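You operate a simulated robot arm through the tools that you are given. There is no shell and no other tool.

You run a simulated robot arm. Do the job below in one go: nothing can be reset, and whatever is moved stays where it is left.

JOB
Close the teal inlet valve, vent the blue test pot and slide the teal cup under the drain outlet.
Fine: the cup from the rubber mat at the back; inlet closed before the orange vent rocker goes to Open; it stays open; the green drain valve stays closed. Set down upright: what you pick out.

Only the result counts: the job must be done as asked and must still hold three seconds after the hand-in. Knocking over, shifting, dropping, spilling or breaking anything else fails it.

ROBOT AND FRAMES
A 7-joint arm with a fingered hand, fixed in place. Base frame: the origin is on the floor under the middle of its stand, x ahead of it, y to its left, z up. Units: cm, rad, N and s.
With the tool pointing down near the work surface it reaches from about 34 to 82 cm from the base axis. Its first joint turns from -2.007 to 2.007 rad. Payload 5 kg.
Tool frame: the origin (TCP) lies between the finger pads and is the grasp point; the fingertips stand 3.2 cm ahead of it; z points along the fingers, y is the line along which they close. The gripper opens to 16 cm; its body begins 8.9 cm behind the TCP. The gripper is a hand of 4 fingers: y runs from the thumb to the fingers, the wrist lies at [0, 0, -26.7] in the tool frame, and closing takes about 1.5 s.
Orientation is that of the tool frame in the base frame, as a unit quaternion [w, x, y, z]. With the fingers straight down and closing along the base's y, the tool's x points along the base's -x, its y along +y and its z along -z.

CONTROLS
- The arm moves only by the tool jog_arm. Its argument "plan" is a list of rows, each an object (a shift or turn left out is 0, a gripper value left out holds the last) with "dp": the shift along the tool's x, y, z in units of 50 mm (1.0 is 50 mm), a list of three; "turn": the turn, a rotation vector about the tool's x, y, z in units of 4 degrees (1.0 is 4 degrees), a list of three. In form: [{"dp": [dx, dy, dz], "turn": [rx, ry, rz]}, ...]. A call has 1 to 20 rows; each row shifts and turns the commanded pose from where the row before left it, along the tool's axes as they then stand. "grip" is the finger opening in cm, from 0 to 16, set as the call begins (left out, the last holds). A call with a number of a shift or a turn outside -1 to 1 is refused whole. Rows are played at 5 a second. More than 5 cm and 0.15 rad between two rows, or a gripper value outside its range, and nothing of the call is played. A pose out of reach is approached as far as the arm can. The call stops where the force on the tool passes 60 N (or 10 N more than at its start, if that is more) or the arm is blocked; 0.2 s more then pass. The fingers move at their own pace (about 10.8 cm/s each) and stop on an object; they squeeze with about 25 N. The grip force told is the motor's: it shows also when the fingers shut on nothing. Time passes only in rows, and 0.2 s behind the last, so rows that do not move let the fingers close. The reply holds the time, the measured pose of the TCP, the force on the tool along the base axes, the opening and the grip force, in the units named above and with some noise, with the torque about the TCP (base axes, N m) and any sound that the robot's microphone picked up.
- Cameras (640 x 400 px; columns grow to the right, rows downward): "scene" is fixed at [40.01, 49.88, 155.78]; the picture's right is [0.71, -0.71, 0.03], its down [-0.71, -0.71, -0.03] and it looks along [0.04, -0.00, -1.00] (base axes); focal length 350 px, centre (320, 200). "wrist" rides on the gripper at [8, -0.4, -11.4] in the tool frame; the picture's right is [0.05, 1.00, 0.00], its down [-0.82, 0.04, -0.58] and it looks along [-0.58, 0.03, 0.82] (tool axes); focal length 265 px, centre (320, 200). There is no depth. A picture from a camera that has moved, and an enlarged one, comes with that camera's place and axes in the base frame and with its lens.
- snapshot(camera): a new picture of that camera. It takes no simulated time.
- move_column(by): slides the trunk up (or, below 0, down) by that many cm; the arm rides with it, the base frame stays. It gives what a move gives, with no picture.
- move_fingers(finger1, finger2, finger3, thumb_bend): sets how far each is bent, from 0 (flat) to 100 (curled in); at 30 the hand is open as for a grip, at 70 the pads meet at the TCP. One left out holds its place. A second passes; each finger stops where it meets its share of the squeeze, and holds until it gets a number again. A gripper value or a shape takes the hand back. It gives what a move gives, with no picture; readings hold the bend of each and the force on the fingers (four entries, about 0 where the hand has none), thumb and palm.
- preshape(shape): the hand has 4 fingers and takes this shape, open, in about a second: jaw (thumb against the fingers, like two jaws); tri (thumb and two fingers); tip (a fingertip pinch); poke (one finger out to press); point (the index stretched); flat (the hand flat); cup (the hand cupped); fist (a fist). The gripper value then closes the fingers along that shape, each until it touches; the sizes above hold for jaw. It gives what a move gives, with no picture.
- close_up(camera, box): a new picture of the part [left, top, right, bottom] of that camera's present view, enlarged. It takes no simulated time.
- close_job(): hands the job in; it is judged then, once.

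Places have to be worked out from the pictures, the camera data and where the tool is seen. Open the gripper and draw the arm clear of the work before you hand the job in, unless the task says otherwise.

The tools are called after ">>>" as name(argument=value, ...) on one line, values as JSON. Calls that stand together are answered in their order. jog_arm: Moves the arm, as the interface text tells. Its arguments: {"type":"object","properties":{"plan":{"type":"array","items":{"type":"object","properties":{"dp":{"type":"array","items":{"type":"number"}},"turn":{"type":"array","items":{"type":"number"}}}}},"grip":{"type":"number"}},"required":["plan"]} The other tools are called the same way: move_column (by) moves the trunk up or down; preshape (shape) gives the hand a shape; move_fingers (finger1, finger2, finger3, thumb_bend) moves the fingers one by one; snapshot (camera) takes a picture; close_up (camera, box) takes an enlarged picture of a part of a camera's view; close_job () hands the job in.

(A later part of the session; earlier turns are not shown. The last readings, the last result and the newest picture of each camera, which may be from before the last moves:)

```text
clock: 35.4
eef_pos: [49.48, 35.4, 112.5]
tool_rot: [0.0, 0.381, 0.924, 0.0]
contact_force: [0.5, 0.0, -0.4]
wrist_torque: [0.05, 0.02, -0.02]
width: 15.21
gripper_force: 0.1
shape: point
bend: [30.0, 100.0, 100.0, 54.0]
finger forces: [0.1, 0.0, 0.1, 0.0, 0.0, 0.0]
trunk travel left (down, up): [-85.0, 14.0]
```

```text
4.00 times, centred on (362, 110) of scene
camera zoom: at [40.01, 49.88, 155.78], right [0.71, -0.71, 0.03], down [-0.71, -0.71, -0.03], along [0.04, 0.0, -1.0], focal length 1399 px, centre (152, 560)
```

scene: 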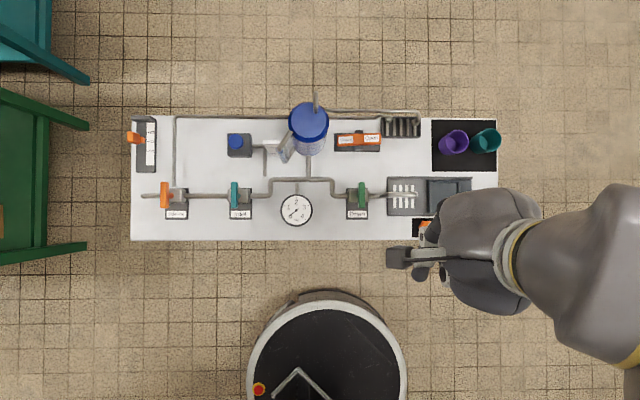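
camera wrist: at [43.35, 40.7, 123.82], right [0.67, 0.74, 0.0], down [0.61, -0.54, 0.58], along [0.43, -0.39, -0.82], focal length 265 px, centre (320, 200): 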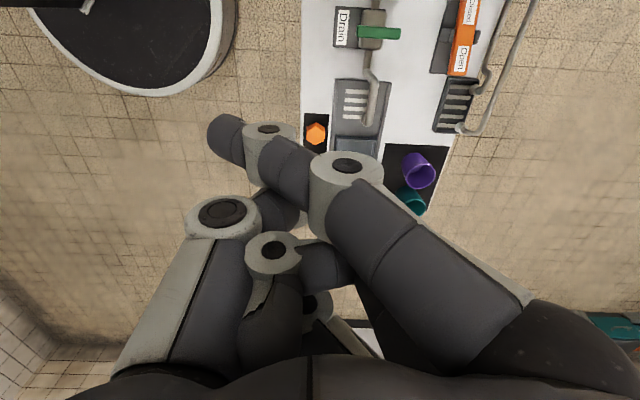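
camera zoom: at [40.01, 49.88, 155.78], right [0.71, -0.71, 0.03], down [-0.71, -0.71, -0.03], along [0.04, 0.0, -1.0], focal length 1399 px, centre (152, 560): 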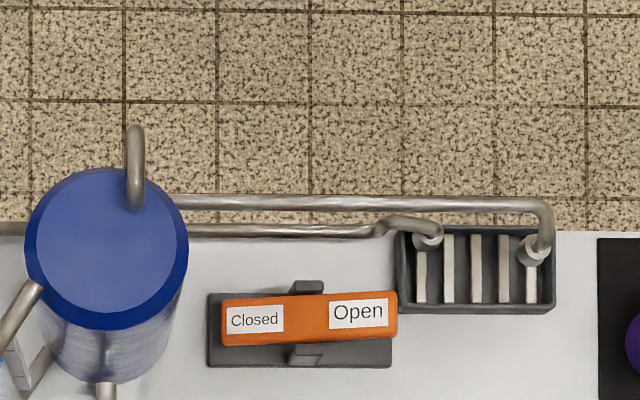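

The pipes lie at f≈83.3 (z 82 and 87), and the rocker's raised Open end is at r≈7.7, f≈78.3, z≈84.7. A closed fingertip pinch may make a compact pusher, so I try that shape and look.

>>> preshape(shape="tip")

>>> jog_arm(grip=0, plan=[{"dp": [0, 0, 0]}, {"dp": [0, 0, 0]}, {"dp": [0, 0, 0]}, {"dp": [0, 0, 0]}, {"dp": [0, 0, 0]}, {"dp": [0, 0, 0]}, {"dp": [0, 0, 0]}, {"dp": [0, 0, 0]}])

>>> snapshot(camera="wrist")

>>> snapshot(camera="scene")

```text
clock: 36.3
eef_pos: [49.43, 35.36, 112.47]
tool_rot: [0.0, 0.381, 0.925, 0.0]
contact_force: [0.4, 0.0, -0.7]
wrist_torque: [0.05, -0.01, 0.01]
width: 15.99
gripper_force: 0.1
shape: tip
bend: [1.0, 30.0, 1.0, 30.0]
finger forces: [0.0, 0.0, 0.0, 0.0, 0.0, 0.0]
trunk travel left (down, up): [-85.0, 14.0]
```

```text
clock: 38.1
eef_pos: [49.31, 35.42, 112.55]
tool_rot: [-0.001, 0.382, 0.924, -0.001]
contact_force: [0.0, -0.2, -0.8]
wrist_torque: [0.02, 0.0, 0.02]
width: 0.01
gripper_force: 25.1
shape: tip
bend: [27.0, 65.0, 27.0, 67.0]
finger forces: [0.0, 0.0, 0.1, 0.0, 0.1, 0.0]
trunk travel left (down, up): [-85.0, 14.0]
```

```text
taken
camera wrist: at [43.35, 40.7, 123.82], right [0.67, 0.74, 0.0], down [0.61, -0.54, 0.58], along [0.43, -0.39, -0.82], focal length 265 px, centre (320, 200)
```

wrist: 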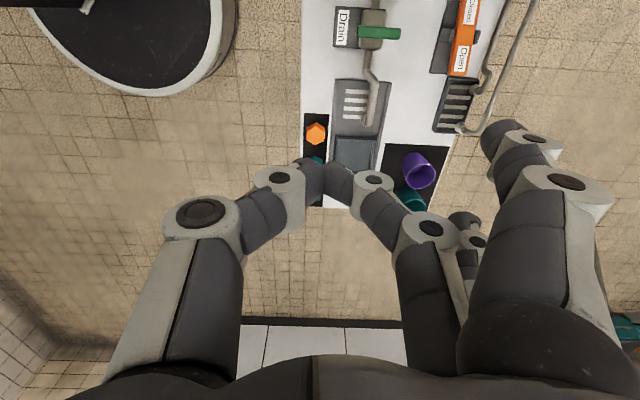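

```text
taken
```

scene: 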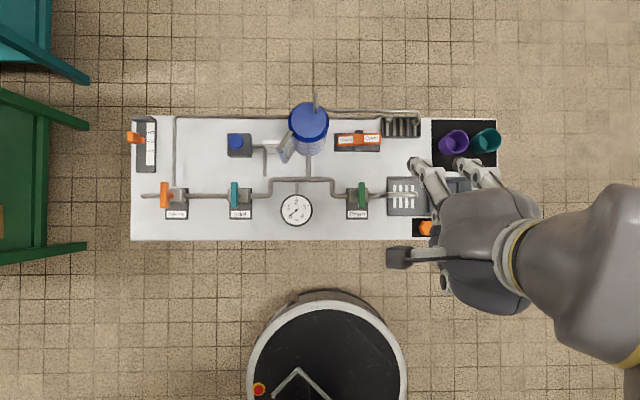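

In the tip pinch the other fingers stick out too far. In the open jaw the fingers point straight down at y≈+8, so I try keeping only the index straight and curling the rest.

>>> preshape(shape="jaw")

>>> move_fingers(finger1=30, finger2=100, finger3=100, thumb_bend=0)

>>> snapshot(camera="wrist")

>>> snapshot(camera="scene")

```text
clock: 39.0
eef_pos: [49.31, 35.3, 112.57]
tool_rot: [0.0, 0.381, 0.925, 0.0]
contact_force: [-0.5, 0.0, -0.9]
wrist_torque: [-0.03, 0.0, 0.01]
width: 15.99
gripper_force: 0.1
shape: jaw
bend: [30.0, 30.0, 30.0, 30.0]
finger forces: [0.1, 0.1, 0.0, 0.0, 0.0, 0.1]
trunk travel left (down, up): [-85.0, 14.0]
```

```text
clock: 40.0
eef_pos: [49.36, 35.45, 112.47]
tool_rot: [0.0, 0.381, 0.925, 0.001]
contact_force: [0.2, -0.5, 0.1]
wrist_torque: [0.0, -0.03, -0.01]
width: 19.11
gripper_force: 0.1
shape: fingers
bend: [30.0, 100.0, 100.0, 0.0]
finger forces: [0.0, 0.0, 0.0, 0.1, 0.1, 0.0]
trunk travel left (down, up): [-85.0, 14.0]
```

```text
taken
camera wrist: at [43.35, 40.7, 123.82], right [0.67, 0.74, 0.0], down [0.61, -0.54, 0.58], along [0.43, -0.39, -0.82], focal length 265 px, centre (320, 200)
```

wrist: 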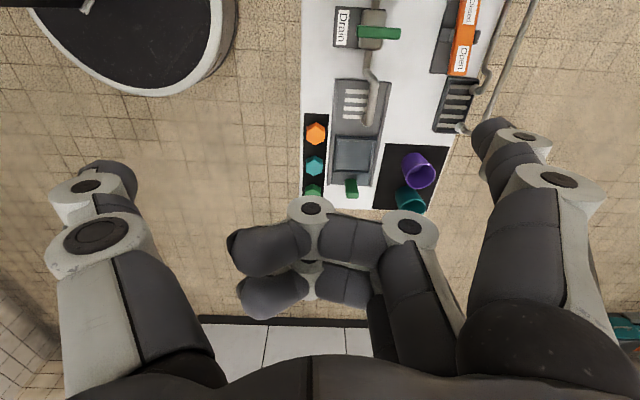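

```text
taken
```

scene: 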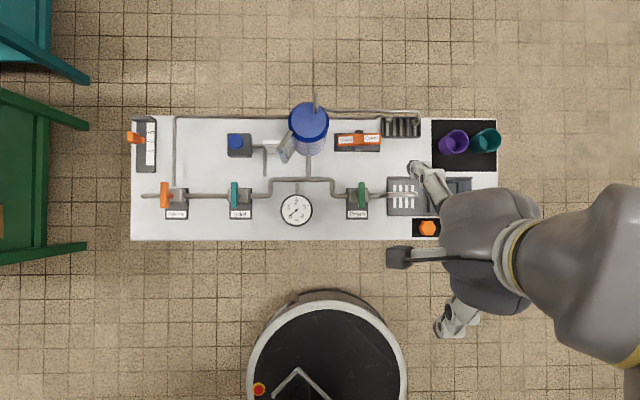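

Only the index now points down. I enlarge both views to locate its tip precisely against the TCP.

>>> close_up(camera="scene", box=[390, 140, 470, 190])

>>> close_up(camera="wrist", box=[440, 90, 600, 190])

```text
8.00 times, centred on (430, 165) of scene
camera zoom: at [40.01, 49.88, 155.78], right [0.71, -0.71, 0.03], down [-0.71, -0.71, -0.03], along [0.04, 0.0, -1.0], focal length 2799 px, centre (-560, 480)
```

zoom: 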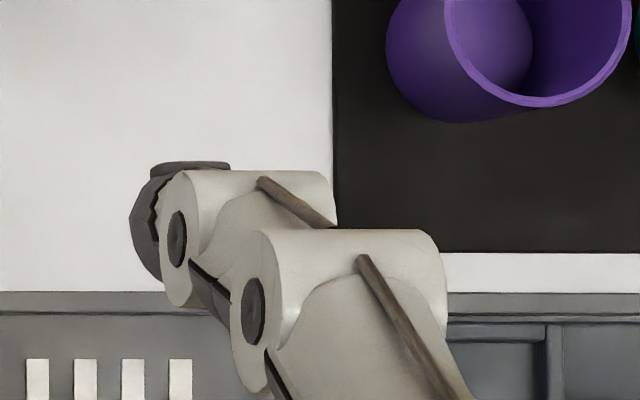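

```text
4.00 times, centred on (520, 140) of wrist
camera zoom: at [43.35, 40.7, 123.82], right [0.67, 0.74, 0.0], down [0.61, -0.54, 0.58], along [0.43, -0.39, -0.82], focal length 1062 px, centre (-480, 440)
```

zoom: 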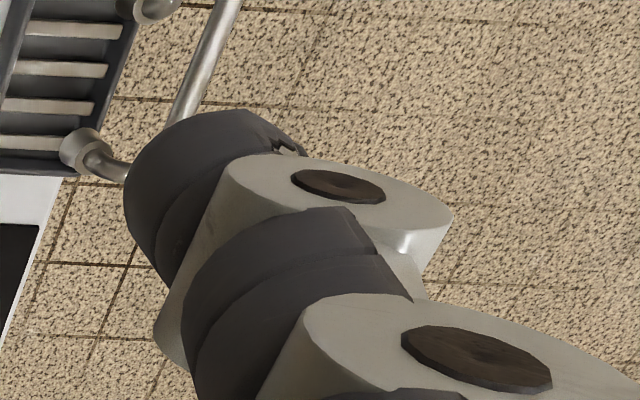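

The index tip sits at about tool (+3.4, +8.7), pointing straight down. The low curled fingers would come near the drain spout, so I open the jaw again, with all fingers straight down and the thumb flat, and move above the Open end.

>>> move_fingers(finger1=30, finger2=30, finger3=30, thumb_bend=0)

>>> jog_arm(plan=[{"dp": [-0.05, 0.602, 0]}, {"dp": [0, 0.602, 0]}, {"dp": [0, 0.602, 0]}, {"dp": [0, 0, 0.6]}, {"dp": [0, 0, 0.6]}, {"dp": [0, 0, 0.6]}, {"dp": [0, 0, 0.6]}, {"dp": [0, 0, 0.6]}, {"dp": [0, 0, 0.6]}, {"dp": [0, 0, 0]}, {"dp": [0, 0, 0]}])

>>> snapshot(camera="wrist")

>>> snapshot(camera="scene")

```text
clock: 41.0
eef_pos: [49.47, 35.34, 112.53]
tool_rot: [0.0, 0.38, 0.925, 0.0]
contact_force: [-0.2, 0.0, -0.1]
wrist_torque: [0.01, -0.02, 0.0]
width: 19.1
gripper_force: 0.0
shape: fingers
bend: [30.0, 30.0, 30.0, 0.0]
finger forces: [0.1, 0.1, 0.0, 0.0, 0.0, 0.0]
trunk travel left (down, up): [-85.0, 14.0]
```

```text
clock: 43.4
eef_pos: [56.14, 41.79, 94.47]
tool_rot: [0.0, 0.382, 0.924, 0.0]
contact_force: [-0.3, 0.1, -0.5]
wrist_torque: [-0.03, -0.02, 0.0]
width: 19.08
gripper_force: 0.2
shape: fingers
bend: [30.0, 30.0, 30.0, 0.0]
finger forces: [0.1, 0.1, 0.0, 0.0, 0.0, 0.0]
trunk travel left (down, up): [-85.0, 14.0]
```

```text
taken
camera wrist: at [49.93, 46.88, 105.77], right [0.67, 0.74, 0.0], down [0.61, -0.54, 0.58], along [0.43, -0.39, -0.82], focal length 265 px, centre (320, 200)
```

wrist: 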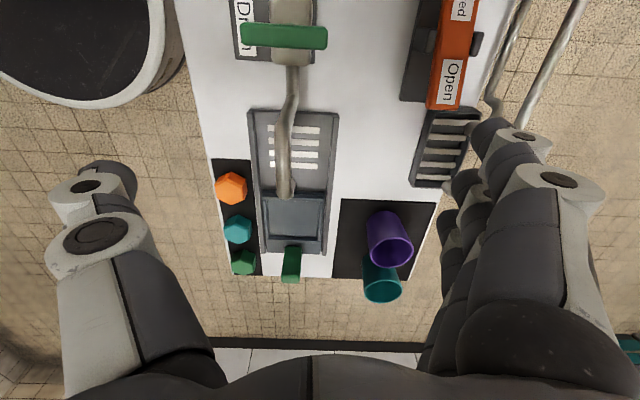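

```text
taken
```

scene: 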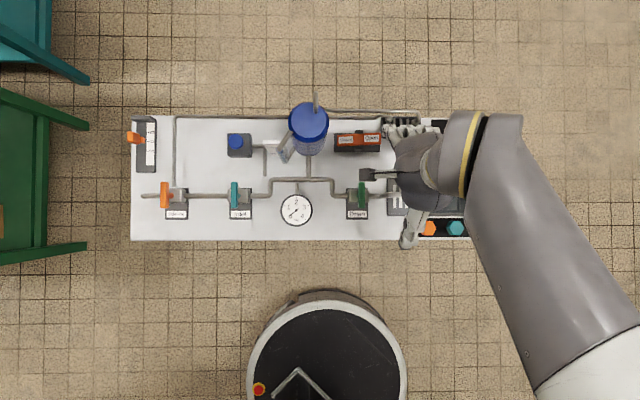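

I zoom in to compare the fingertips with the rocker.

>>> close_up(camera="scene", box=[326, 100, 454, 180])

>>> close_up(camera="wrist", box=[400, 50, 560, 150])

```text
5.00 times, centred on (390, 140) of scene
camera zoom: at [40.01, 49.88, 155.78], right [0.71, -0.71, 0.03], down [-0.71, -0.71, -0.03], along [0.04, 0.0, -1.0], focal length 1749 px, centre (-30, 500)
```

zoom: 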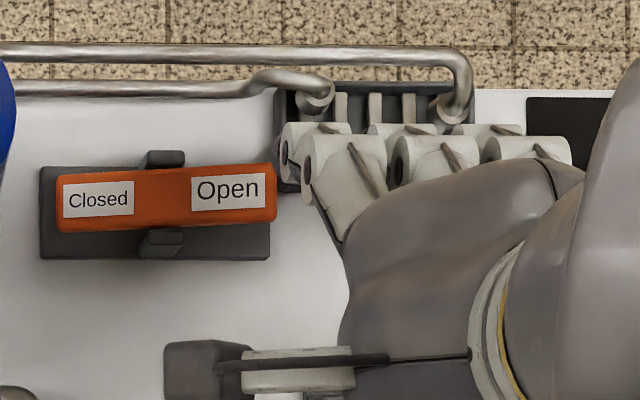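

```text
4.00 times, centred on (480, 100) of wrist
camera zoom: at [49.93, 46.88, 105.77], right [0.67, 0.74, 0.0], down [0.61, -0.54, 0.58], along [0.43, -0.39, -0.82], focal length 1062 px, centre (-320, 600)
```

zoom: 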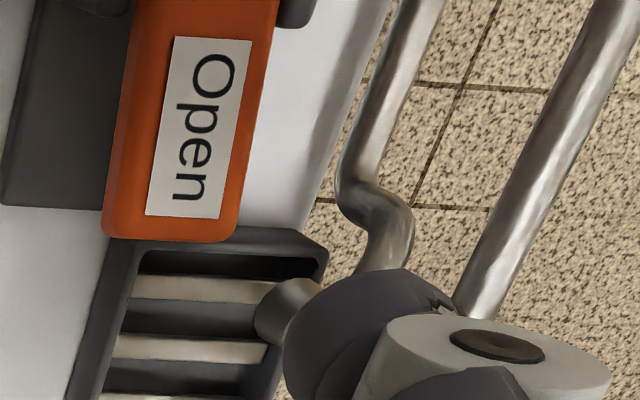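

The index tip is over the Open end at about (6.6, 77.6). I descend to just above contact.

>>> jog_arm(plan=[{"dp": [0, 0.02, 0.4]}, {"dp": [0, 0.02, 0.4]}, {"dp": [0, 0, 0.36]}, {"dp": [0, 0, 0]}])

>>> close_up(camera="scene", box=[326, 100, 454, 180])

>>> close_up(camera="wrist", box=[400, 50, 560, 150])

```text
clock: 44.4
eef_pos: [56.24, 41.69, 88.6]
tool_rot: [0.0, 0.382, 0.924, 0.0]
contact_force: [-0.1, 0.8, -0.5]
wrist_torque: [-0.01, -0.01, -0.02]
width: 19.1
gripper_force: 0.1
shape: fingers
bend: [30.0, 30.0, 30.0, 0.0]
finger forces: [0.0, 0.0, 0.0, 0.0, 0.0, 0.0]
trunk travel left (down, up): [-85.0, 14.0]
```

```text
5.00 times, centred on (390, 140) of scene
camera zoom: at [40.01, 49.88, 155.78], right [0.71, -0.71, 0.03], down [-0.71, -0.71, -0.03], along [0.04, 0.0, -1.0], focal length 1749 px, centre (-30, 500)
```

zoom: 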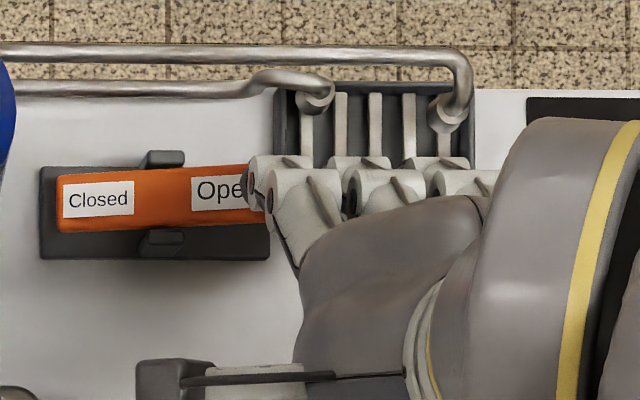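

```text
4.00 times, centred on (480, 100) of wrist
camera zoom: at [50.0, 47.0, 99.95], right [0.67, 0.74, 0.0], down [0.61, -0.55, 0.58], along [0.43, -0.39, -0.82], focal length 1062 px, centre (-320, 600)
```

zoom: 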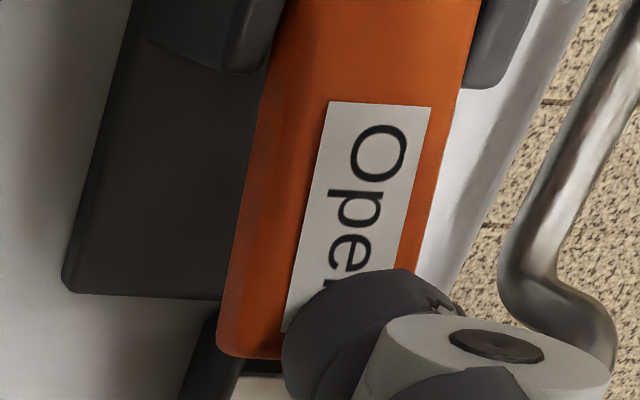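

The fingertip is over the outer half of the "Open" label. I press down in small steps and read the force.

>>> jog_arm(plan=[{"dp": [0, 0, 0.1]}, {"dp": [0, 0, 0.1]}, {"dp": [0, 0, 0.08]}, {"dp": [0, 0, 0]}])

>>> close_up(camera="wrist", box=[400, 50, 560, 150])

```text
clock: 45.4
eef_pos: [56.09, 41.63, 87.19]
tool_rot: [0.0, 0.381, 0.925, 0.0]
contact_force: [0.1, 0.1, 1.3]
wrist_torque: [0.06, -0.11, -0.07]
width: 19.13
gripper_force: 0.1
shape: fingers
bend: [29.0, 30.0, 30.0, 0.0]
finger forces: [1.0, 0.1, 0.0, 0.0, 0.0, 0.0]
trunk travel left (down, up): [-85.0, 14.0]
```

```text
4.00 times, centred on (480, 100) of wrist
camera zoom: at [50.01, 47.02, 98.57], right [0.67, 0.74, 0.0], down [0.61, -0.54, 0.58], along [0.43, -0.39, -0.82], focal length 1062 px, centre (-320, 600)
```

zoom: 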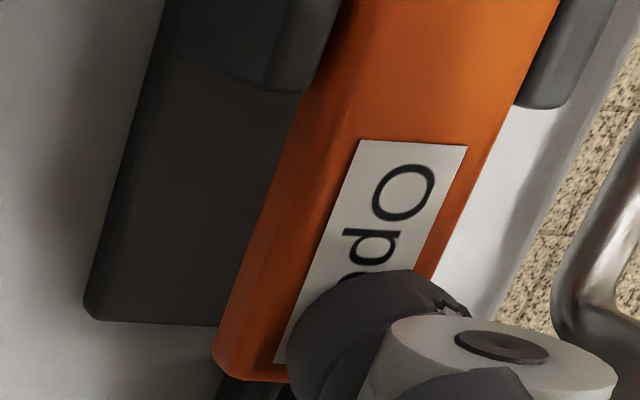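

Contact: the index reads 1 N at TCP z≈87.2, as predicted. I continue pressing down about 1.2 cm.

>>> jog_arm(plan=[{"dp": [0, 0, 0.08]}, {"dp": [0, 0, 0.08]}, {"dp": [0, 0, 0.08]}, {"dp": [0, 0, 0]}])

>>> close_up(camera="wrist", box=[400, 0, 560, 100])

>>> close_up(camera="scene", box=[326, 100, 454, 180])

```text
clock: 46.4
eef_pos: [56.04, 41.86, 86.11]
tool_rot: [0.0, 0.381, 0.924, 0.0]
contact_force: [0.3, -1.1, 2.9]
wrist_torque: [0.28, -0.19, -0.05]
width: 19.17
gripper_force: 2.1
shape: fingers
bend: [29.0, 30.0, 30.0, 0.0]
finger forces: [3.8, 0.0, 0.1, 0.0, 0.0, 0.0]
trunk travel left (down, up): [-85.0, 14.0]
```

```text
4.00 times, centred on (480, 50) of wrist
camera zoom: at [50.02, 47.02, 97.42], right [0.67, 0.74, 0.0], down [0.61, -0.55, 0.58], along [0.43, -0.39, -0.82], focal length 1062 px, centre (-320, 800)
```

zoom: 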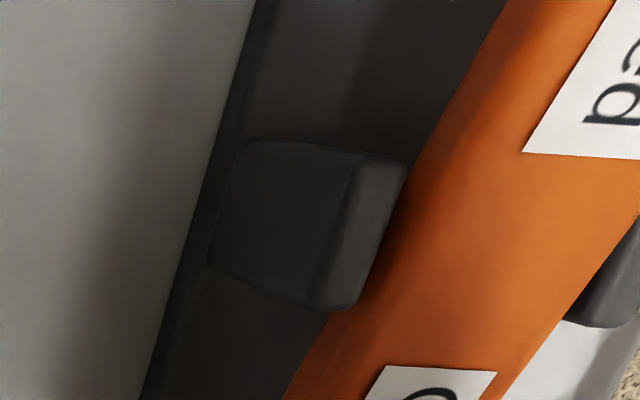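

```text
5.00 times, centred on (390, 140) of scene
camera zoom: at [40.01, 49.88, 155.78], right [0.71, -0.71, 0.03], down [-0.71, -0.71, -0.03], along [0.04, 0.0, -1.0], focal length 1749 px, centre (-30, 500)
```

zoom: 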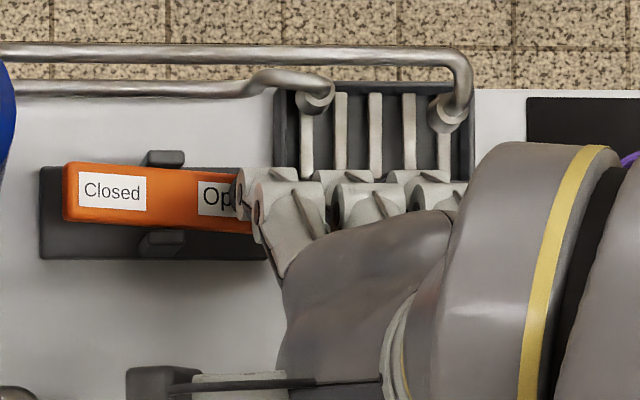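

The rocker is tipping, with the Closed end rising and light resistance. I press on until it bottoms out.

>>> jog_arm(plan=[{"dp": [0, 0, 0.08]}, {"dp": [0, 0, 0.08]}, {"dp": [0, 0, 0.06]}, {"dp": [0, 0, 0]}])

>>> close_up(camera="scene", box=[326, 100, 454, 180])

```text
clock: 47.4
eef_pos: [56.07, 41.61, 85.35]
tool_rot: [0.001, 0.382, 0.924, 0.003]
contact_force: [-6.2, -12.4, 37.9]
wrist_torque: [3.23, -1.58, 0.08]
width: 19.6
gripper_force: 19.2
shape: fingers
bend: [32.0, 30.0, 30.0, 0.0]
finger forces: [37.9, 0.0, 0.0, 0.1, 0.0, 0.1]
trunk travel left (down, up): [-85.0, 14.0]
```

```text
5.00 times, centred on (390, 140) of scene
camera zoom: at [40.01, 49.88, 155.78], right [0.71, -0.71, 0.03], down [-0.71, -0.71, -0.03], along [0.04, 0.0, -1.0], focal length 1749 px, centre (-30, 500)
```

zoom: 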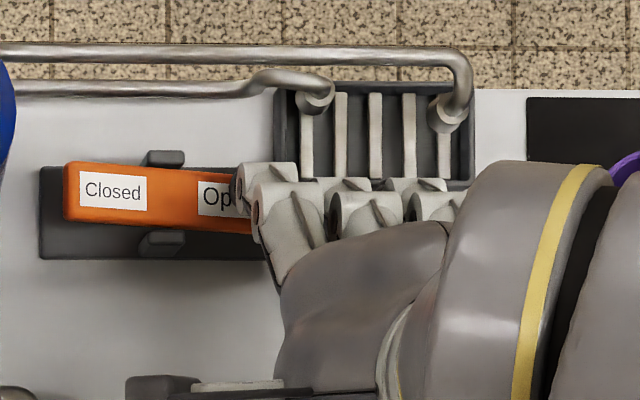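

The force rose to 38 N, so the rocker has bottomed at Open. I lift straight off and check that it stays.

>>> jog_arm(plan=[{"dp": [0, 0, -0.1]}, {"dp": [0, 0, -0.3]}, {"dp": [0, 0, -0.6]}, {"dp": [0, 0, -0.8]}, {"dp": [0, 0, -0.8]}, {"dp": [0, 0, -0.8]}, {"dp": [0, 0, -0.8]}, {"dp": [0, 0, 0]}])

>>> close_up(camera="scene", box=[326, 100, 454, 180])

>>> snapshot(camera="wrist")

```text
clock: 49.2
eef_pos: [56.05, 41.69, 106.03]
tool_rot: [0.001, 0.381, 0.925, 0.0]
contact_force: [0.1, -0.1, -0.2]
wrist_torque: [0.01, 0.04, -0.05]
width: 19.09
gripper_force: 0.0
shape: fingers
bend: [30.0, 30.0, 30.0, 0.0]
finger forces: [0.1, 0.0, 0.0, 0.0, 0.0, 0.0]
trunk travel left (down, up): [-85.0, 14.0]
```

```text
5.00 times, centred on (390, 140) of scene
camera zoom: at [40.01, 49.88, 155.78], right [0.71, -0.71, 0.03], down [-0.71, -0.71, -0.03], along [0.04, 0.0, -1.0], focal length 1749 px, centre (-30, 500)
```

zoom: 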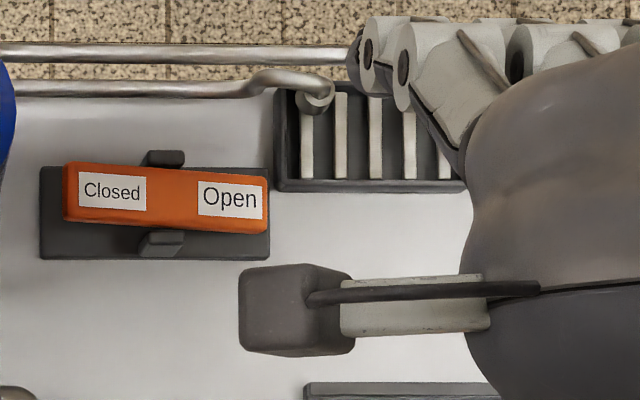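

```text
taken
camera wrist: at [50.01, 47.08, 117.35], right [0.67, 0.74, 0.0], down [0.61, -0.54, 0.58], along [0.43, -0.39, -0.82], focal length 265 px, centre (320, 200)
```

wrist: 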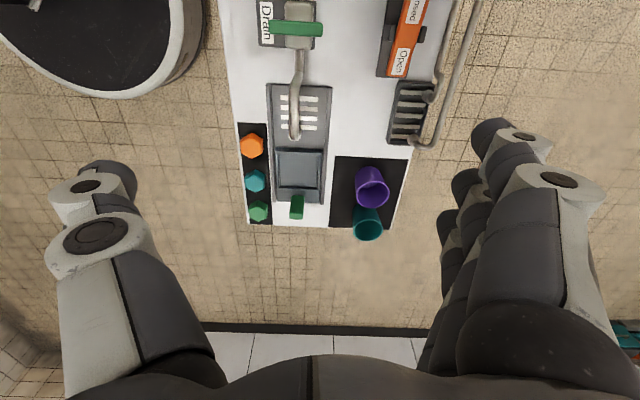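

The rocker stays tipped with Open down. Next is the teal cup, so I enlarge both cups and the carriage in the wrist view to fix sizes and heights.

>>> close_up(camera="wrist", box=[310, 140, 438, 250])

>>> close_up(camera="wrist", box=[230, 60, 358, 240])

```text
3.64 times, centred on (374, 195) of wrist
camera zoom: at [50.01, 47.08, 117.35], right [0.67, 0.74, 0.0], down [0.61, -0.54, 0.58], along [0.43, -0.39, -0.82], focal length 965 px, centre (124, 218)
```

zoom: 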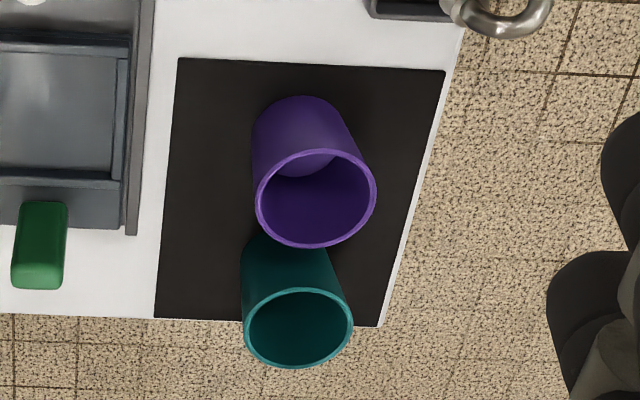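

```text
2.22 times, centred on (294, 150) of wrist
camera zoom: at [50.01, 47.08, 117.35], right [0.67, 0.74, 0.0], down [0.61, -0.54, 0.58], along [0.43, -0.39, -0.82], focal length 590 px, centre (378, 311)
```

zoom: 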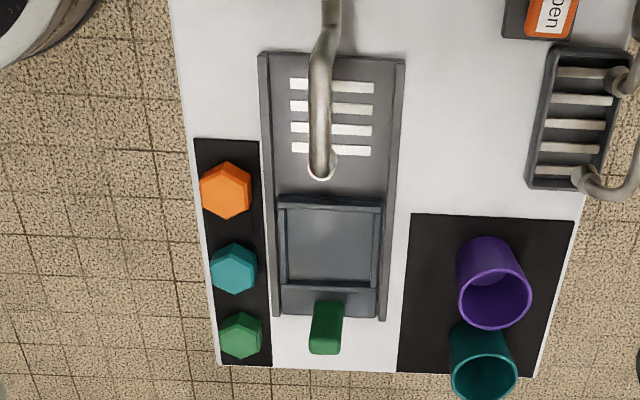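

The teal cup's centre is at about (r 29.7, f 77.7) with its rim at z≈86 and 4.7 cm across; purple stands 6.8 cm to its left. A pinch by thumb and middle finger front to back keeps clear of purple, so I take the "tip" shape and move above the cup to test the reach.

>>> preshape(shape="tip")

>>> jog_arm(grip=9, plan=[{"dp": [-0.652, 0.287, 0]}, {"dp": [-0.652, 0.287, 0]}, {"dp": [-0.652, 0.287, 0]}, {"dp": [-0.652, 0.287, 0.2]}, {"dp": [-0.652, 0.287, 0.2]}, {"dp": [-0.652, 0.287, 0.2]}, {"dp": [0, 0, 0]}, {"dp": [0, 0, 0]}, {"dp": [0, 0, 0]}])

>>> snapshot(camera="wrist")

>>> snapshot(camera="scene")

```text
clock: 50.1
eef_pos: [56.05, 41.72, 105.99]
tool_rot: [0.0, 0.381, 0.925, 0.0]
contact_force: [-0.2, 0.9, 0.5]
wrist_torque: [-0.02, -0.01, -0.02]
width: 16.0
gripper_force: 0.1
shape: tip
bend: [1.0, 30.0, 1.0, 30.0]
finger forces: [0.0, 0.0, 0.0, 0.0, 0.1, 0.0]
trunk travel left (down, up): [-85.0, 14.0]
```

```text
clock: 52.1
eef_pos: [75.98, 34.2, 103.04]
tool_rot: [0.001, 0.381, 0.924, 0.0]
contact_force: [-0.4, -0.3, 0.2]
wrist_torque: [-0.01, -0.01, -0.01]
width: 9.05
gripper_force: 0.1
shape: tip
bend: [1.0, 71.0, 1.0, 70.0]
finger forces: [0.1, 0.0, 0.0, 0.0, 0.1, 0.1]
trunk travel left (down, up): [-85.0, 14.0]
```

```text
taken
camera wrist: at [69.92, 39.38, 114.35], right [0.67, 0.74, 0.0], down [0.61, -0.54, 0.58], along [0.43, -0.39, -0.82], focal length 265 px, centre (320, 200)
```

wrist: 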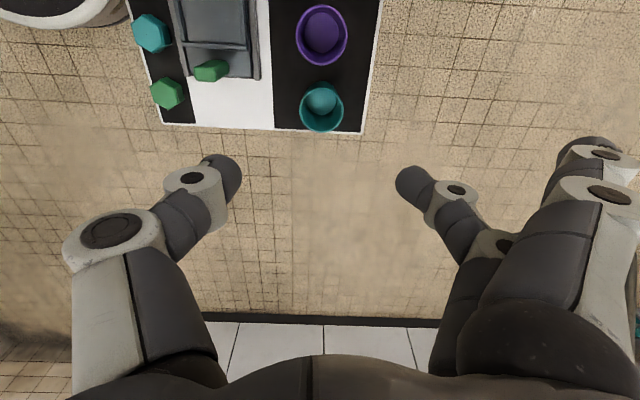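

```text
taken
```

scene: 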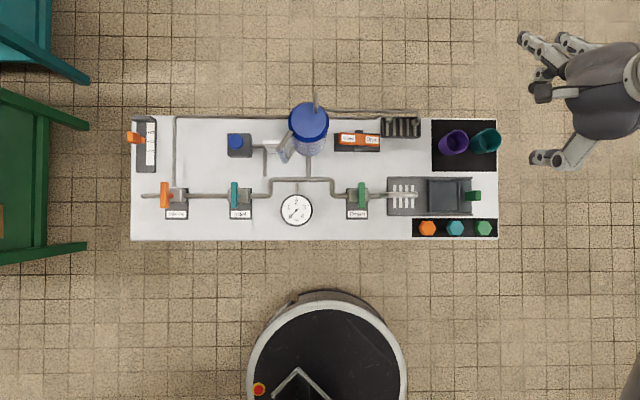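

The arm reaches this spot with the hand vertical (TCP r 29.5, f 77.9). I enlarge the cup view to centre on it precisely.

>>> close_up(camera="wrist", box=[256, 0, 416, 140])

```text
2.86 times, centred on (336, 70) of wrist
camera zoom: at [69.92, 39.38, 114.35], right [0.67, 0.74, 0.0], down [0.61, -0.54, 0.58], along [0.43, -0.39, -0.82], focal length 758 px, centre (274, 571)
```

zoom: 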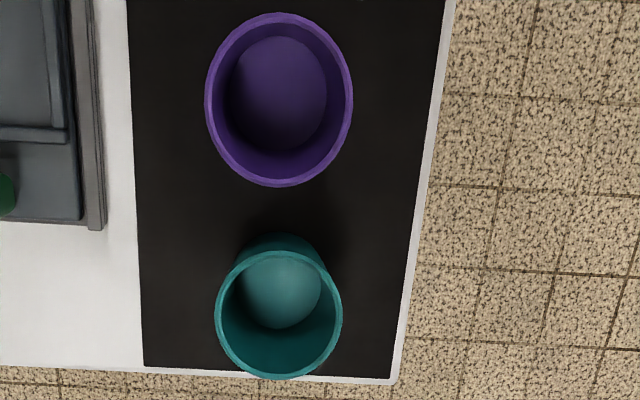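

The cup's rim centre is at r≈29.9, f≈77.9. I correct by 3 mm and come down part of the way.

>>> jog_arm(plan=[{"dp": [-0.07, 0, 0.5]}, {"dp": [0, 0, 0.5]}, {"dp": [0, 0, 0.5]}, {"dp": [0, 0, 0.5]}, {"dp": [0, 0, 0.2]}, {"dp": [0, 0, 0]}, {"dp": [0, 0, 0]}])

>>> snapshot(camera="wrist")

```text
clock: 53.7
eef_pos: [76.38, 33.88, 91.97]
tool_rot: [0.0, 0.381, 0.925, 0.0]
contact_force: [0.5, -0.5, -0.3]
wrist_torque: [0.03, -0.02, -0.02]
width: 9.05
gripper_force: 0.1
shape: tip
bend: [1.0, 71.0, 1.0, 70.0]
finger forces: [0.0, 0.1, 0.0, 0.0, 0.0, 0.1]
trunk travel left (down, up): [-85.0, 14.0]
```

```text
taken
camera wrist: at [70.22, 39.13, 103.3], right [0.67, 0.74, 0.0], down [0.61, -0.54, 0.58], along [0.43, -0.39, -0.82], focal length 265 px, centre (320, 200)
```

wrist: 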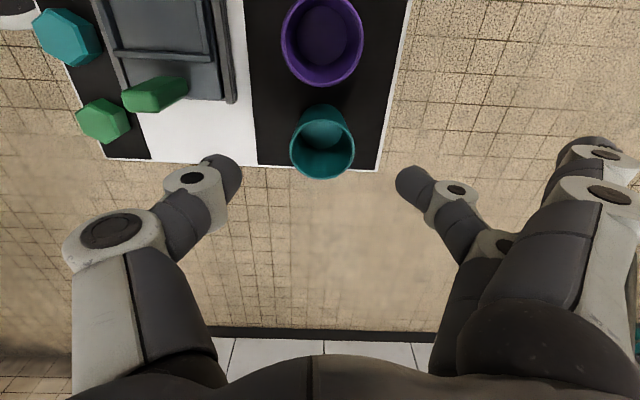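

Alignment holds: cup at (29.9, 77.9) and TCP at (30.0, 78.0). I lower the hand around the cup to grasp height.

>>> jog_arm(plan=[{"dp": [0.02, -0.01, 0.35]}, {"dp": [0, 0, 0.35]}, {"dp": [0, 0, 0.35]}, {"dp": [0, 0, 0.26]}, {"dp": [0, 0, 0]}, {"dp": [0, 0, 0]}])

>>> snapshot(camera="wrist")

>>> close_up(camera="scene", box=[420, 90, 580, 190])

```text
clock: 55.1
eef_pos: [75.69, 33.75, 85.6]
tool_rot: [0.0, 0.381, 0.925, 0.0]
contact_force: [-0.4, 0.5, 0.2]
wrist_torque: [0.02, -0.02, 0.04]
width: 9.05
gripper_force: 0.1
shape: tip
bend: [1.0, 71.0, 1.0, 70.0]
finger forces: [0.0, 0.0, 0.0, 0.0, 0.1, 0.1]
out of reach, approached as far as the arm can: row 4
trunk travel left (down, up): [-85.0, 14.0]
```

```text
taken
camera wrist: at [69.56, 39.16, 96.86], right [0.67, 0.74, 0.0], down [0.61, -0.54, 0.58], along [0.43, -0.39, -0.82], focal length 265 px, centre (320, 200)
```

wrist: 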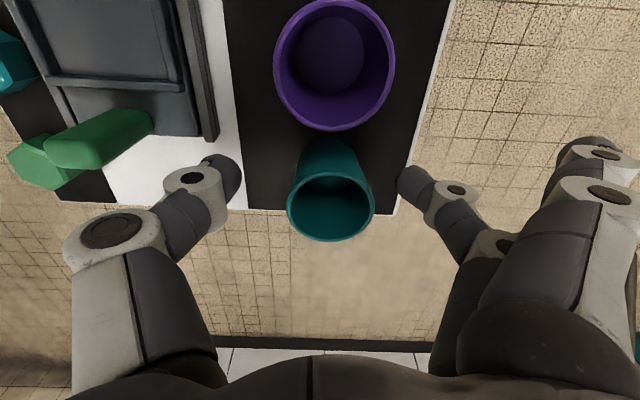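

```text
4.00 times, centred on (500, 140) of scene
camera zoom: at [40.01, 49.88, 155.78], right [0.71, -0.71, 0.03], down [-0.71, -0.71, -0.03], along [0.04, 0.0, -1.0], focal length 1399 px, centre (-400, 440)
```

zoom: 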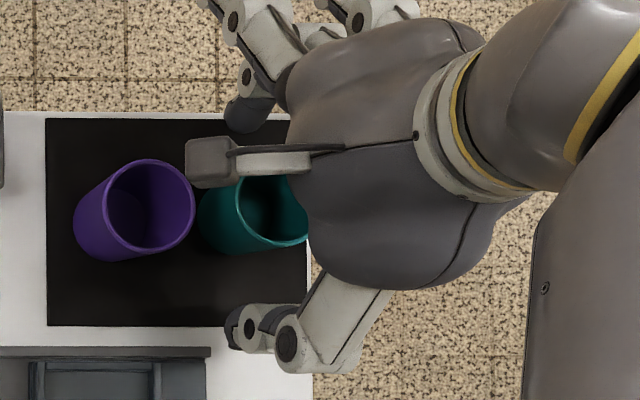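

The arm fell about 5 mm short at the last row, since it is almost fully stretched. I raise the hand straight up and lower the trunk so the shoulder is nearer wrist height, which should add reach.

>>> jog_arm(plan=[{"dp": [0, 0, -0.3]}, {"dp": [0, 0, -0.6]}, {"dp": [0, 0, -0.8]}, {"dp": [0, 0, -0.8]}, {"dp": [0, 0, -0.9]}, {"dp": [0, 0, 0]}])

>>> move_column(by=-10)

>>> snapshot(camera="wrist")

```text
clock: 56.5
eef_pos: [75.48, 33.89, 102.59]
tool_rot: [-0.001, 0.381, 0.924, 0.0]
contact_force: [-0.3, 0.4, 0.3]
wrist_torque: [0.01, -0.03, 0.05]
width: 9.07
gripper_force: 0.1
shape: tip
bend: [1.0, 71.0, 1.0, 70.0]
finger forces: [0.0, 0.0, 0.0, 0.0, 0.0, 0.0]
trunk travel left (down, up): [-85.0, 14.0]
```

```text
clock: 57.8
eef_pos: [75.61, 33.79, 92.6]
tool_rot: [0.0, 0.381, 0.925, 0.0]
contact_force: [-0.6, 0.7, 0.1]
wrist_torque: [0.01, -0.01, 0.01]
width: 9.05
gripper_force: 0.0
shape: tip
bend: [1.0, 71.0, 1.0, 70.0]
finger forces: [0.0, 0.1, 0.1, 0.0, 0.0, 0.1]
trunk travel left (down, up): [-75.0, 24.0]
```

```text
taken
camera wrist: at [69.54, 39.13, 103.94], right [0.67, 0.74, 0.0], down [0.61, -0.54, 0.58], along [0.43, -0.39, -0.82], focal length 265 px, centre (320, 200)
```

wrist: 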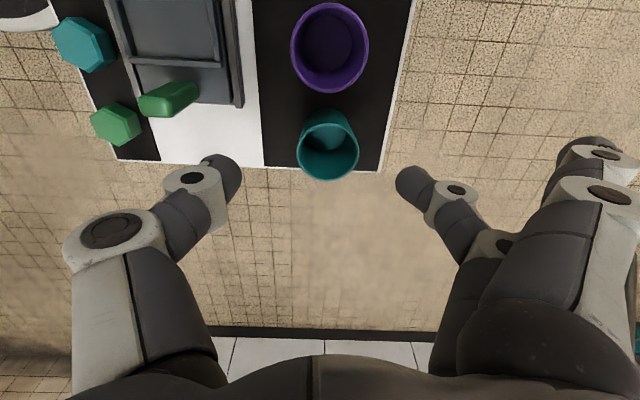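

The hand is now at (29.6, 77.4, 92.6) with the trunk 10 cm lower. I correct to (29.9, 77.9) and come down to grasp height again.

>>> jog_arm(plan=[{"dp": [-0.07, 0.11, 0]}, {"dp": [0, 0, 0.3]}, {"dp": [0, 0, 0.4]}, {"dp": [0, 0, 0.4]}, {"dp": [0, 0, 0.34]}, {"dp": [0, 0, 0]}, {"dp": [0, 0, 0]}])

>>> snapshot(camera="wrist")

```text
clock: 59.4
eef_pos: [76.22, 33.89, 85.4]
tool_rot: [-0.001, 0.381, 0.925, 0.0]
contact_force: [0.5, -0.3, 0.0]
wrist_torque: [-0.01, 0.03, 0.03]
width: 9.05
gripper_force: 0.1
shape: tip
bend: [1.0, 71.0, 1.0, 70.0]
finger forces: [0.0, 0.0, 0.1, 0.0, 0.0, 0.1]
trunk travel left (down, up): [-75.0, 24.0]
```

```text
taken
camera wrist: at [70.18, 39.29, 96.68], right [0.67, 0.74, 0.0], down [0.61, -0.54, 0.58], along [0.43, -0.39, -0.82], focal length 265 px, centre (320, 200)
```

wrist: 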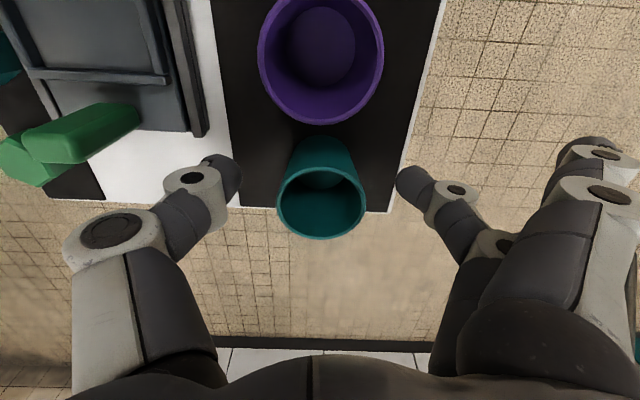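

The hand is exactly around the cup, with rim centre and TCP coinciding. I close first to 5.2 cm, just short of touching.

>>> jog_arm(grip=5.2, plan=[{"dp": [0, 0, 0]}, {"dp": [0, 0, 0]}, {"dp": [0, 0, 0]}, {"dp": [0, 0, 0]}])

>>> close_up(camera="wrist", box=[220, 90, 420, 250])

```text
clock: 60.4
eef_pos: [76.21, 34.06, 85.31]
tool_rot: [0.0, 0.381, 0.925, 0.0]
contact_force: [0.7, 0.4, 1.5]
wrist_torque: [-0.02, -0.02, 0.0]
width: 5.25
gripper_force: 0.1
shape: tip
bend: [1.0, 73.0, 1.0, 70.0]
finger forces: [0.1, 0.1, 0.0, 0.0, 0.1, 0.0]
trunk travel left (down, up): [-75.0, 24.0]
```

```text
2.50 times, centred on (320, 170) of wrist
camera zoom: at [70.19, 39.29, 96.68], right [0.67, 0.74, 0.0], down [0.61, -0.54, 0.58], along [0.43, -0.39, -0.82], focal length 664 px, centre (320, 275)
```

zoom: 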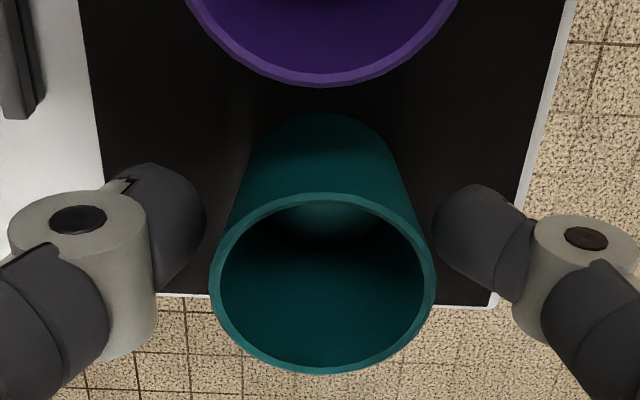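

The gaps on both sides are equal. I close the pinch firmly on the cup.

>>> jog_arm(grip=2, plan=[{"dp": [0, 0, 0]}, {"dp": [0, 0, 0]}, {"dp": [0, 0, 0]}, {"dp": [0, 0, 0]}, {"dp": [0, 0, 0]}, {"dp": [0, 0, 0]}])

>>> close_up(camera="wrist", box=[220, 90, 420, 250])

```text
clock: 61.8
eef_pos: [76.21, 33.97, 85.47]
tool_rot: [0.0, 0.381, 0.925, 0.0]
contact_force: [-0.5, -0.7, -0.2]
wrist_torque: [-0.02, 0.01, -0.01]
width: 3.61
gripper_force: 24.7
shape: tip
bend: [28.0, 73.0, 28.0, 70.0]
finger forces: [0.1, 21.2, 0.0, 0.0, 20.8, 0.0]
trunk travel left (down, up): [-75.0, 24.0]
```

```text
2.50 times, centred on (320, 170) of wrist
camera zoom: at [70.19, 39.29, 96.68], right [0.67, 0.74, 0.0], down [0.61, -0.54, 0.58], along [0.43, -0.39, -0.82], focal length 664 px, centre (320, 275)
```

zoom: 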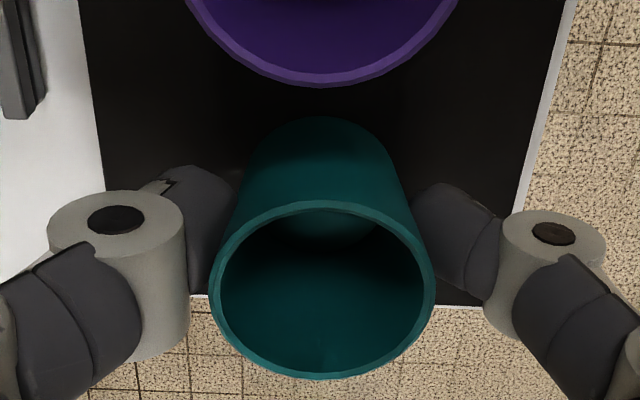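

I have a firm pinch: about 21 N on both thumb and middle finger, with the cup still upright. I lift 3 cm slowly and check the hold.

>>> jog_arm(plan=[{"dp": [0, 0, -0.1]}, {"dp": [0, 0, -0.2]}, {"dp": [0, 0, -0.3]}, {"dp": [0, 0, 0]}, {"dp": [0, 0, 0]}])

>>> snapshot(camera="wrist")

>>> close_up(camera="scene", box=[420, 90, 580, 190])

```text
clock: 63.0
eef_pos: [76.41, 34.02, 88.37]
tool_rot: [0.0, 0.382, 0.924, -0.001]
contact_force: [0.4, 0.5, -1.2]
wrist_torque: [-0.01, -0.04, -0.01]
width: 3.63
gripper_force: 25.3
shape: tip
bend: [28.0, 73.0, 28.0, 70.0]
finger forces: [0.1, 21.1, 0.0, 0.0, 20.8, 0.0]
trunk travel left (down, up): [-75.0, 24.0]
```

```text
taken
camera wrist: at [70.19, 39.26, 99.69], right [0.67, 0.74, 0.0], down [0.61, -0.54, 0.58], along [0.43, -0.39, -0.82], focal length 265 px, centre (320, 200)
```

wrist: 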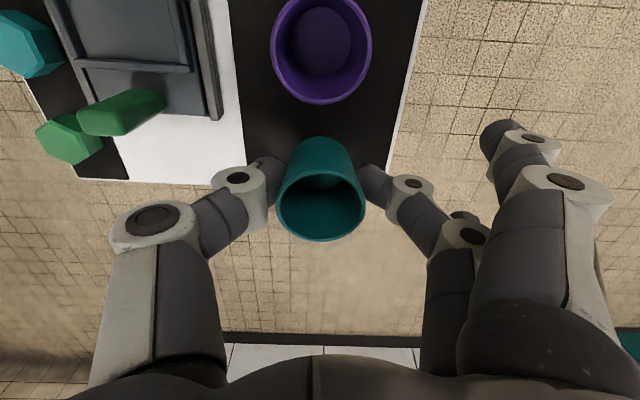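

```text
4.00 times, centred on (500, 140) of scene
camera zoom: at [40.01, 49.88, 155.78], right [0.71, -0.71, 0.03], down [-0.71, -0.71, -0.03], along [0.04, 0.0, -1.0], focal length 1399 px, centre (-400, 440)
```

zoom: 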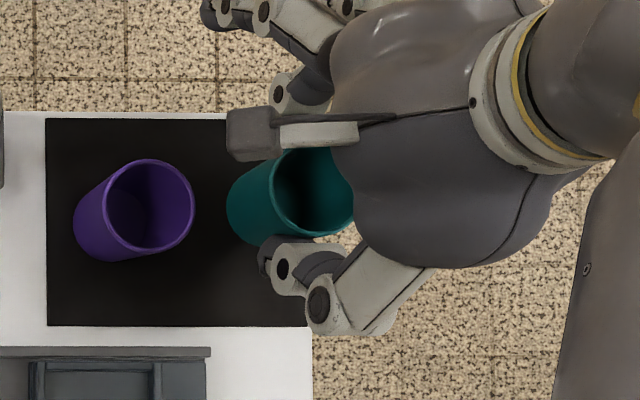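

The cup is held and purple has not moved. I lift it well clear (bottom at about z 93), move over the carriage recess at (21.9, 66.4), and turn the hand −45° so the free fingers avoid purple and the handle.

>>> jog_arm(plan=[{"dp": [0, 0, -0.4]}, {"dp": [0, 0, -0.5]}, {"dp": [0, 0, -0.5]}, {"dp": [0, 0, -0.5]}, {"dp": [0.16, -0.23, 0]}, {"dp": [0.32, -0.46, 0]}, {"dp": [0.32, -0.46, 0]}, {"dp": [0.32, -0.46, 0]}, {"dp": [0.32, -0.46, 0]}, {"dp": [0.16, -0.23, 0]}, {"dp": [0, 0, 0]}, {"dp": [0, 0, 0]}])

>>> jog_arm(plan=[{"turn": [0, 0, -0.4]}, {"turn": [0, 0, -0.8]}, {"turn": [0, 0, -0.8]}, {"turn": [0, 0, -0.8]}, {"turn": [0, 0, -0.8]}, {"turn": [0, 0, -0.8]}, {"turn": [0, 0, -0.8]}, {"turn": [0, 0, -0.8]}, {"turn": [0, 0, -0.8]}, {"turn": [0, 0, -0.8]}, {"turn": [0, 0, -0.8]}, {"turn": [0, 0, -0.8]}, {"turn": [0, 0, -0.8]}, {"turn": [0, 0, -0.8]}, {"turn": [0, 0, -0.35]}, {"dp": [0, 0, 0]}, {"dp": [0, 0, 0]}])

>>> snapshot(camera="wrist")

>>> snapshot(camera="scene")

```text
clock: 65.6
eef_pos: [61.89, 31.44, 97.73]
tool_rot: [0.0, 0.381, 0.925, 0.0]
contact_force: [0.0, -0.2, -0.4]
wrist_torque: [0.01, -0.03, -0.02]
width: 3.58
gripper_force: 25.5
shape: tip
bend: [28.0, 73.0, 28.0, 70.0]
finger forces: [0.0, 21.0, 0.0, 0.0, 20.8, 0.0]
out of reach, approached as far as the arm can: row 4
trunk travel left (down, up): [-75.0, 24.0]
```

```text
clock: 69.2
eef_pos: [62.05, 31.63, 97.7]
tool_rot: [0.0, 0.002, 1.0, -0.001]
contact_force: [-0.4, 0.2, -0.3]
wrist_torque: [0.0, 0.01, -0.01]
width: 3.59
gripper_force: 25.0
shape: tip
bend: [28.0, 73.0, 28.0, 70.0]
finger forces: [0.0, 20.9, 0.1, 0.0, 20.6, 0.1]
trunk travel left (down, up): [-75.0, 24.0]
```

```text
taken
camera wrist: at [53.92, 31.16, 109.13], right [-0.05, 1.0, 0.0], down [0.82, 0.04, 0.58], along [0.58, 0.03, -0.82], focal length 265 px, centre (320, 200)
```

wrist: 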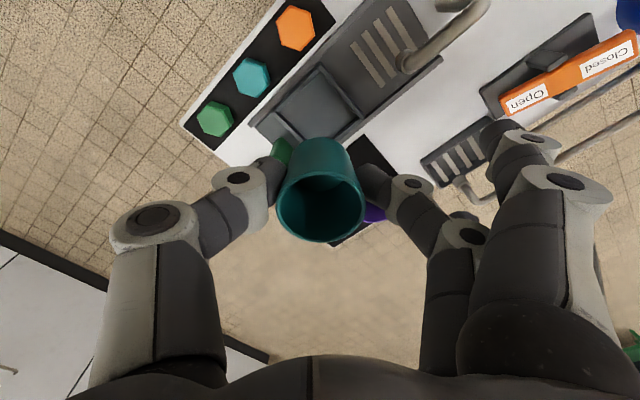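

```text
taken
```

scene: 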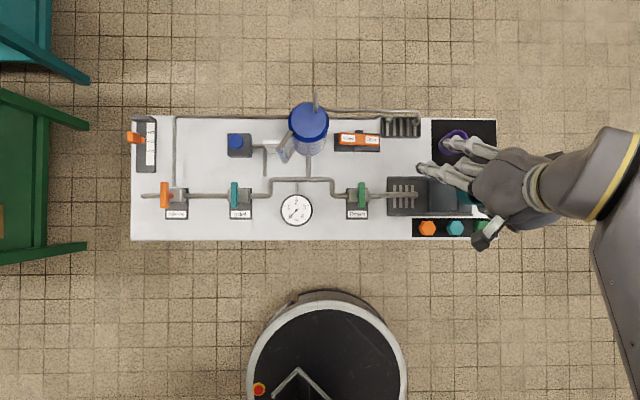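

The cup is held steady over the carriage at (21.5, 66.2). I enlarge the view of the recess behind the cup to refine its centre.

>>> close_up(camera="wrist", box=[230, 50, 430, 175])

>>> close_up(camera="scene", box=[384, 140, 512, 240])

```text
3.20 times, centred on (330, 112) of wrist
camera zoom: at [53.92, 31.16, 109.13], right [-0.05, 1.0, 0.0], down [0.82, 0.04, 0.58], along [0.58, 0.03, -0.82], focal length 849 px, centre (288, 480)
```

zoom: 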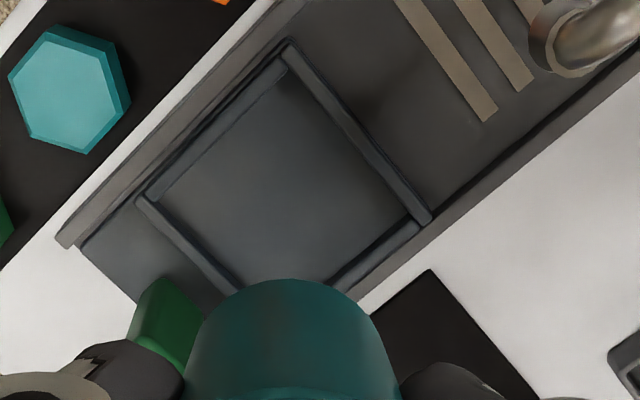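

```text
4.00 times, centred on (448, 190) of scene
camera zoom: at [40.01, 49.88, 155.78], right [0.71, -0.71, 0.03], down [-0.71, -0.71, -0.03], along [0.04, 0.0, -1.0], focal length 1399 px, centre (-192, 240)
```

zoom: 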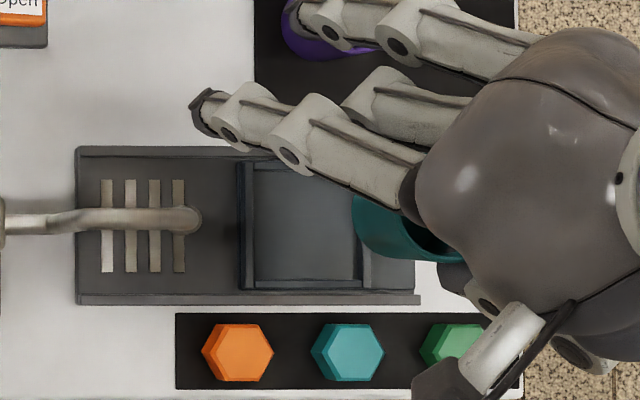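

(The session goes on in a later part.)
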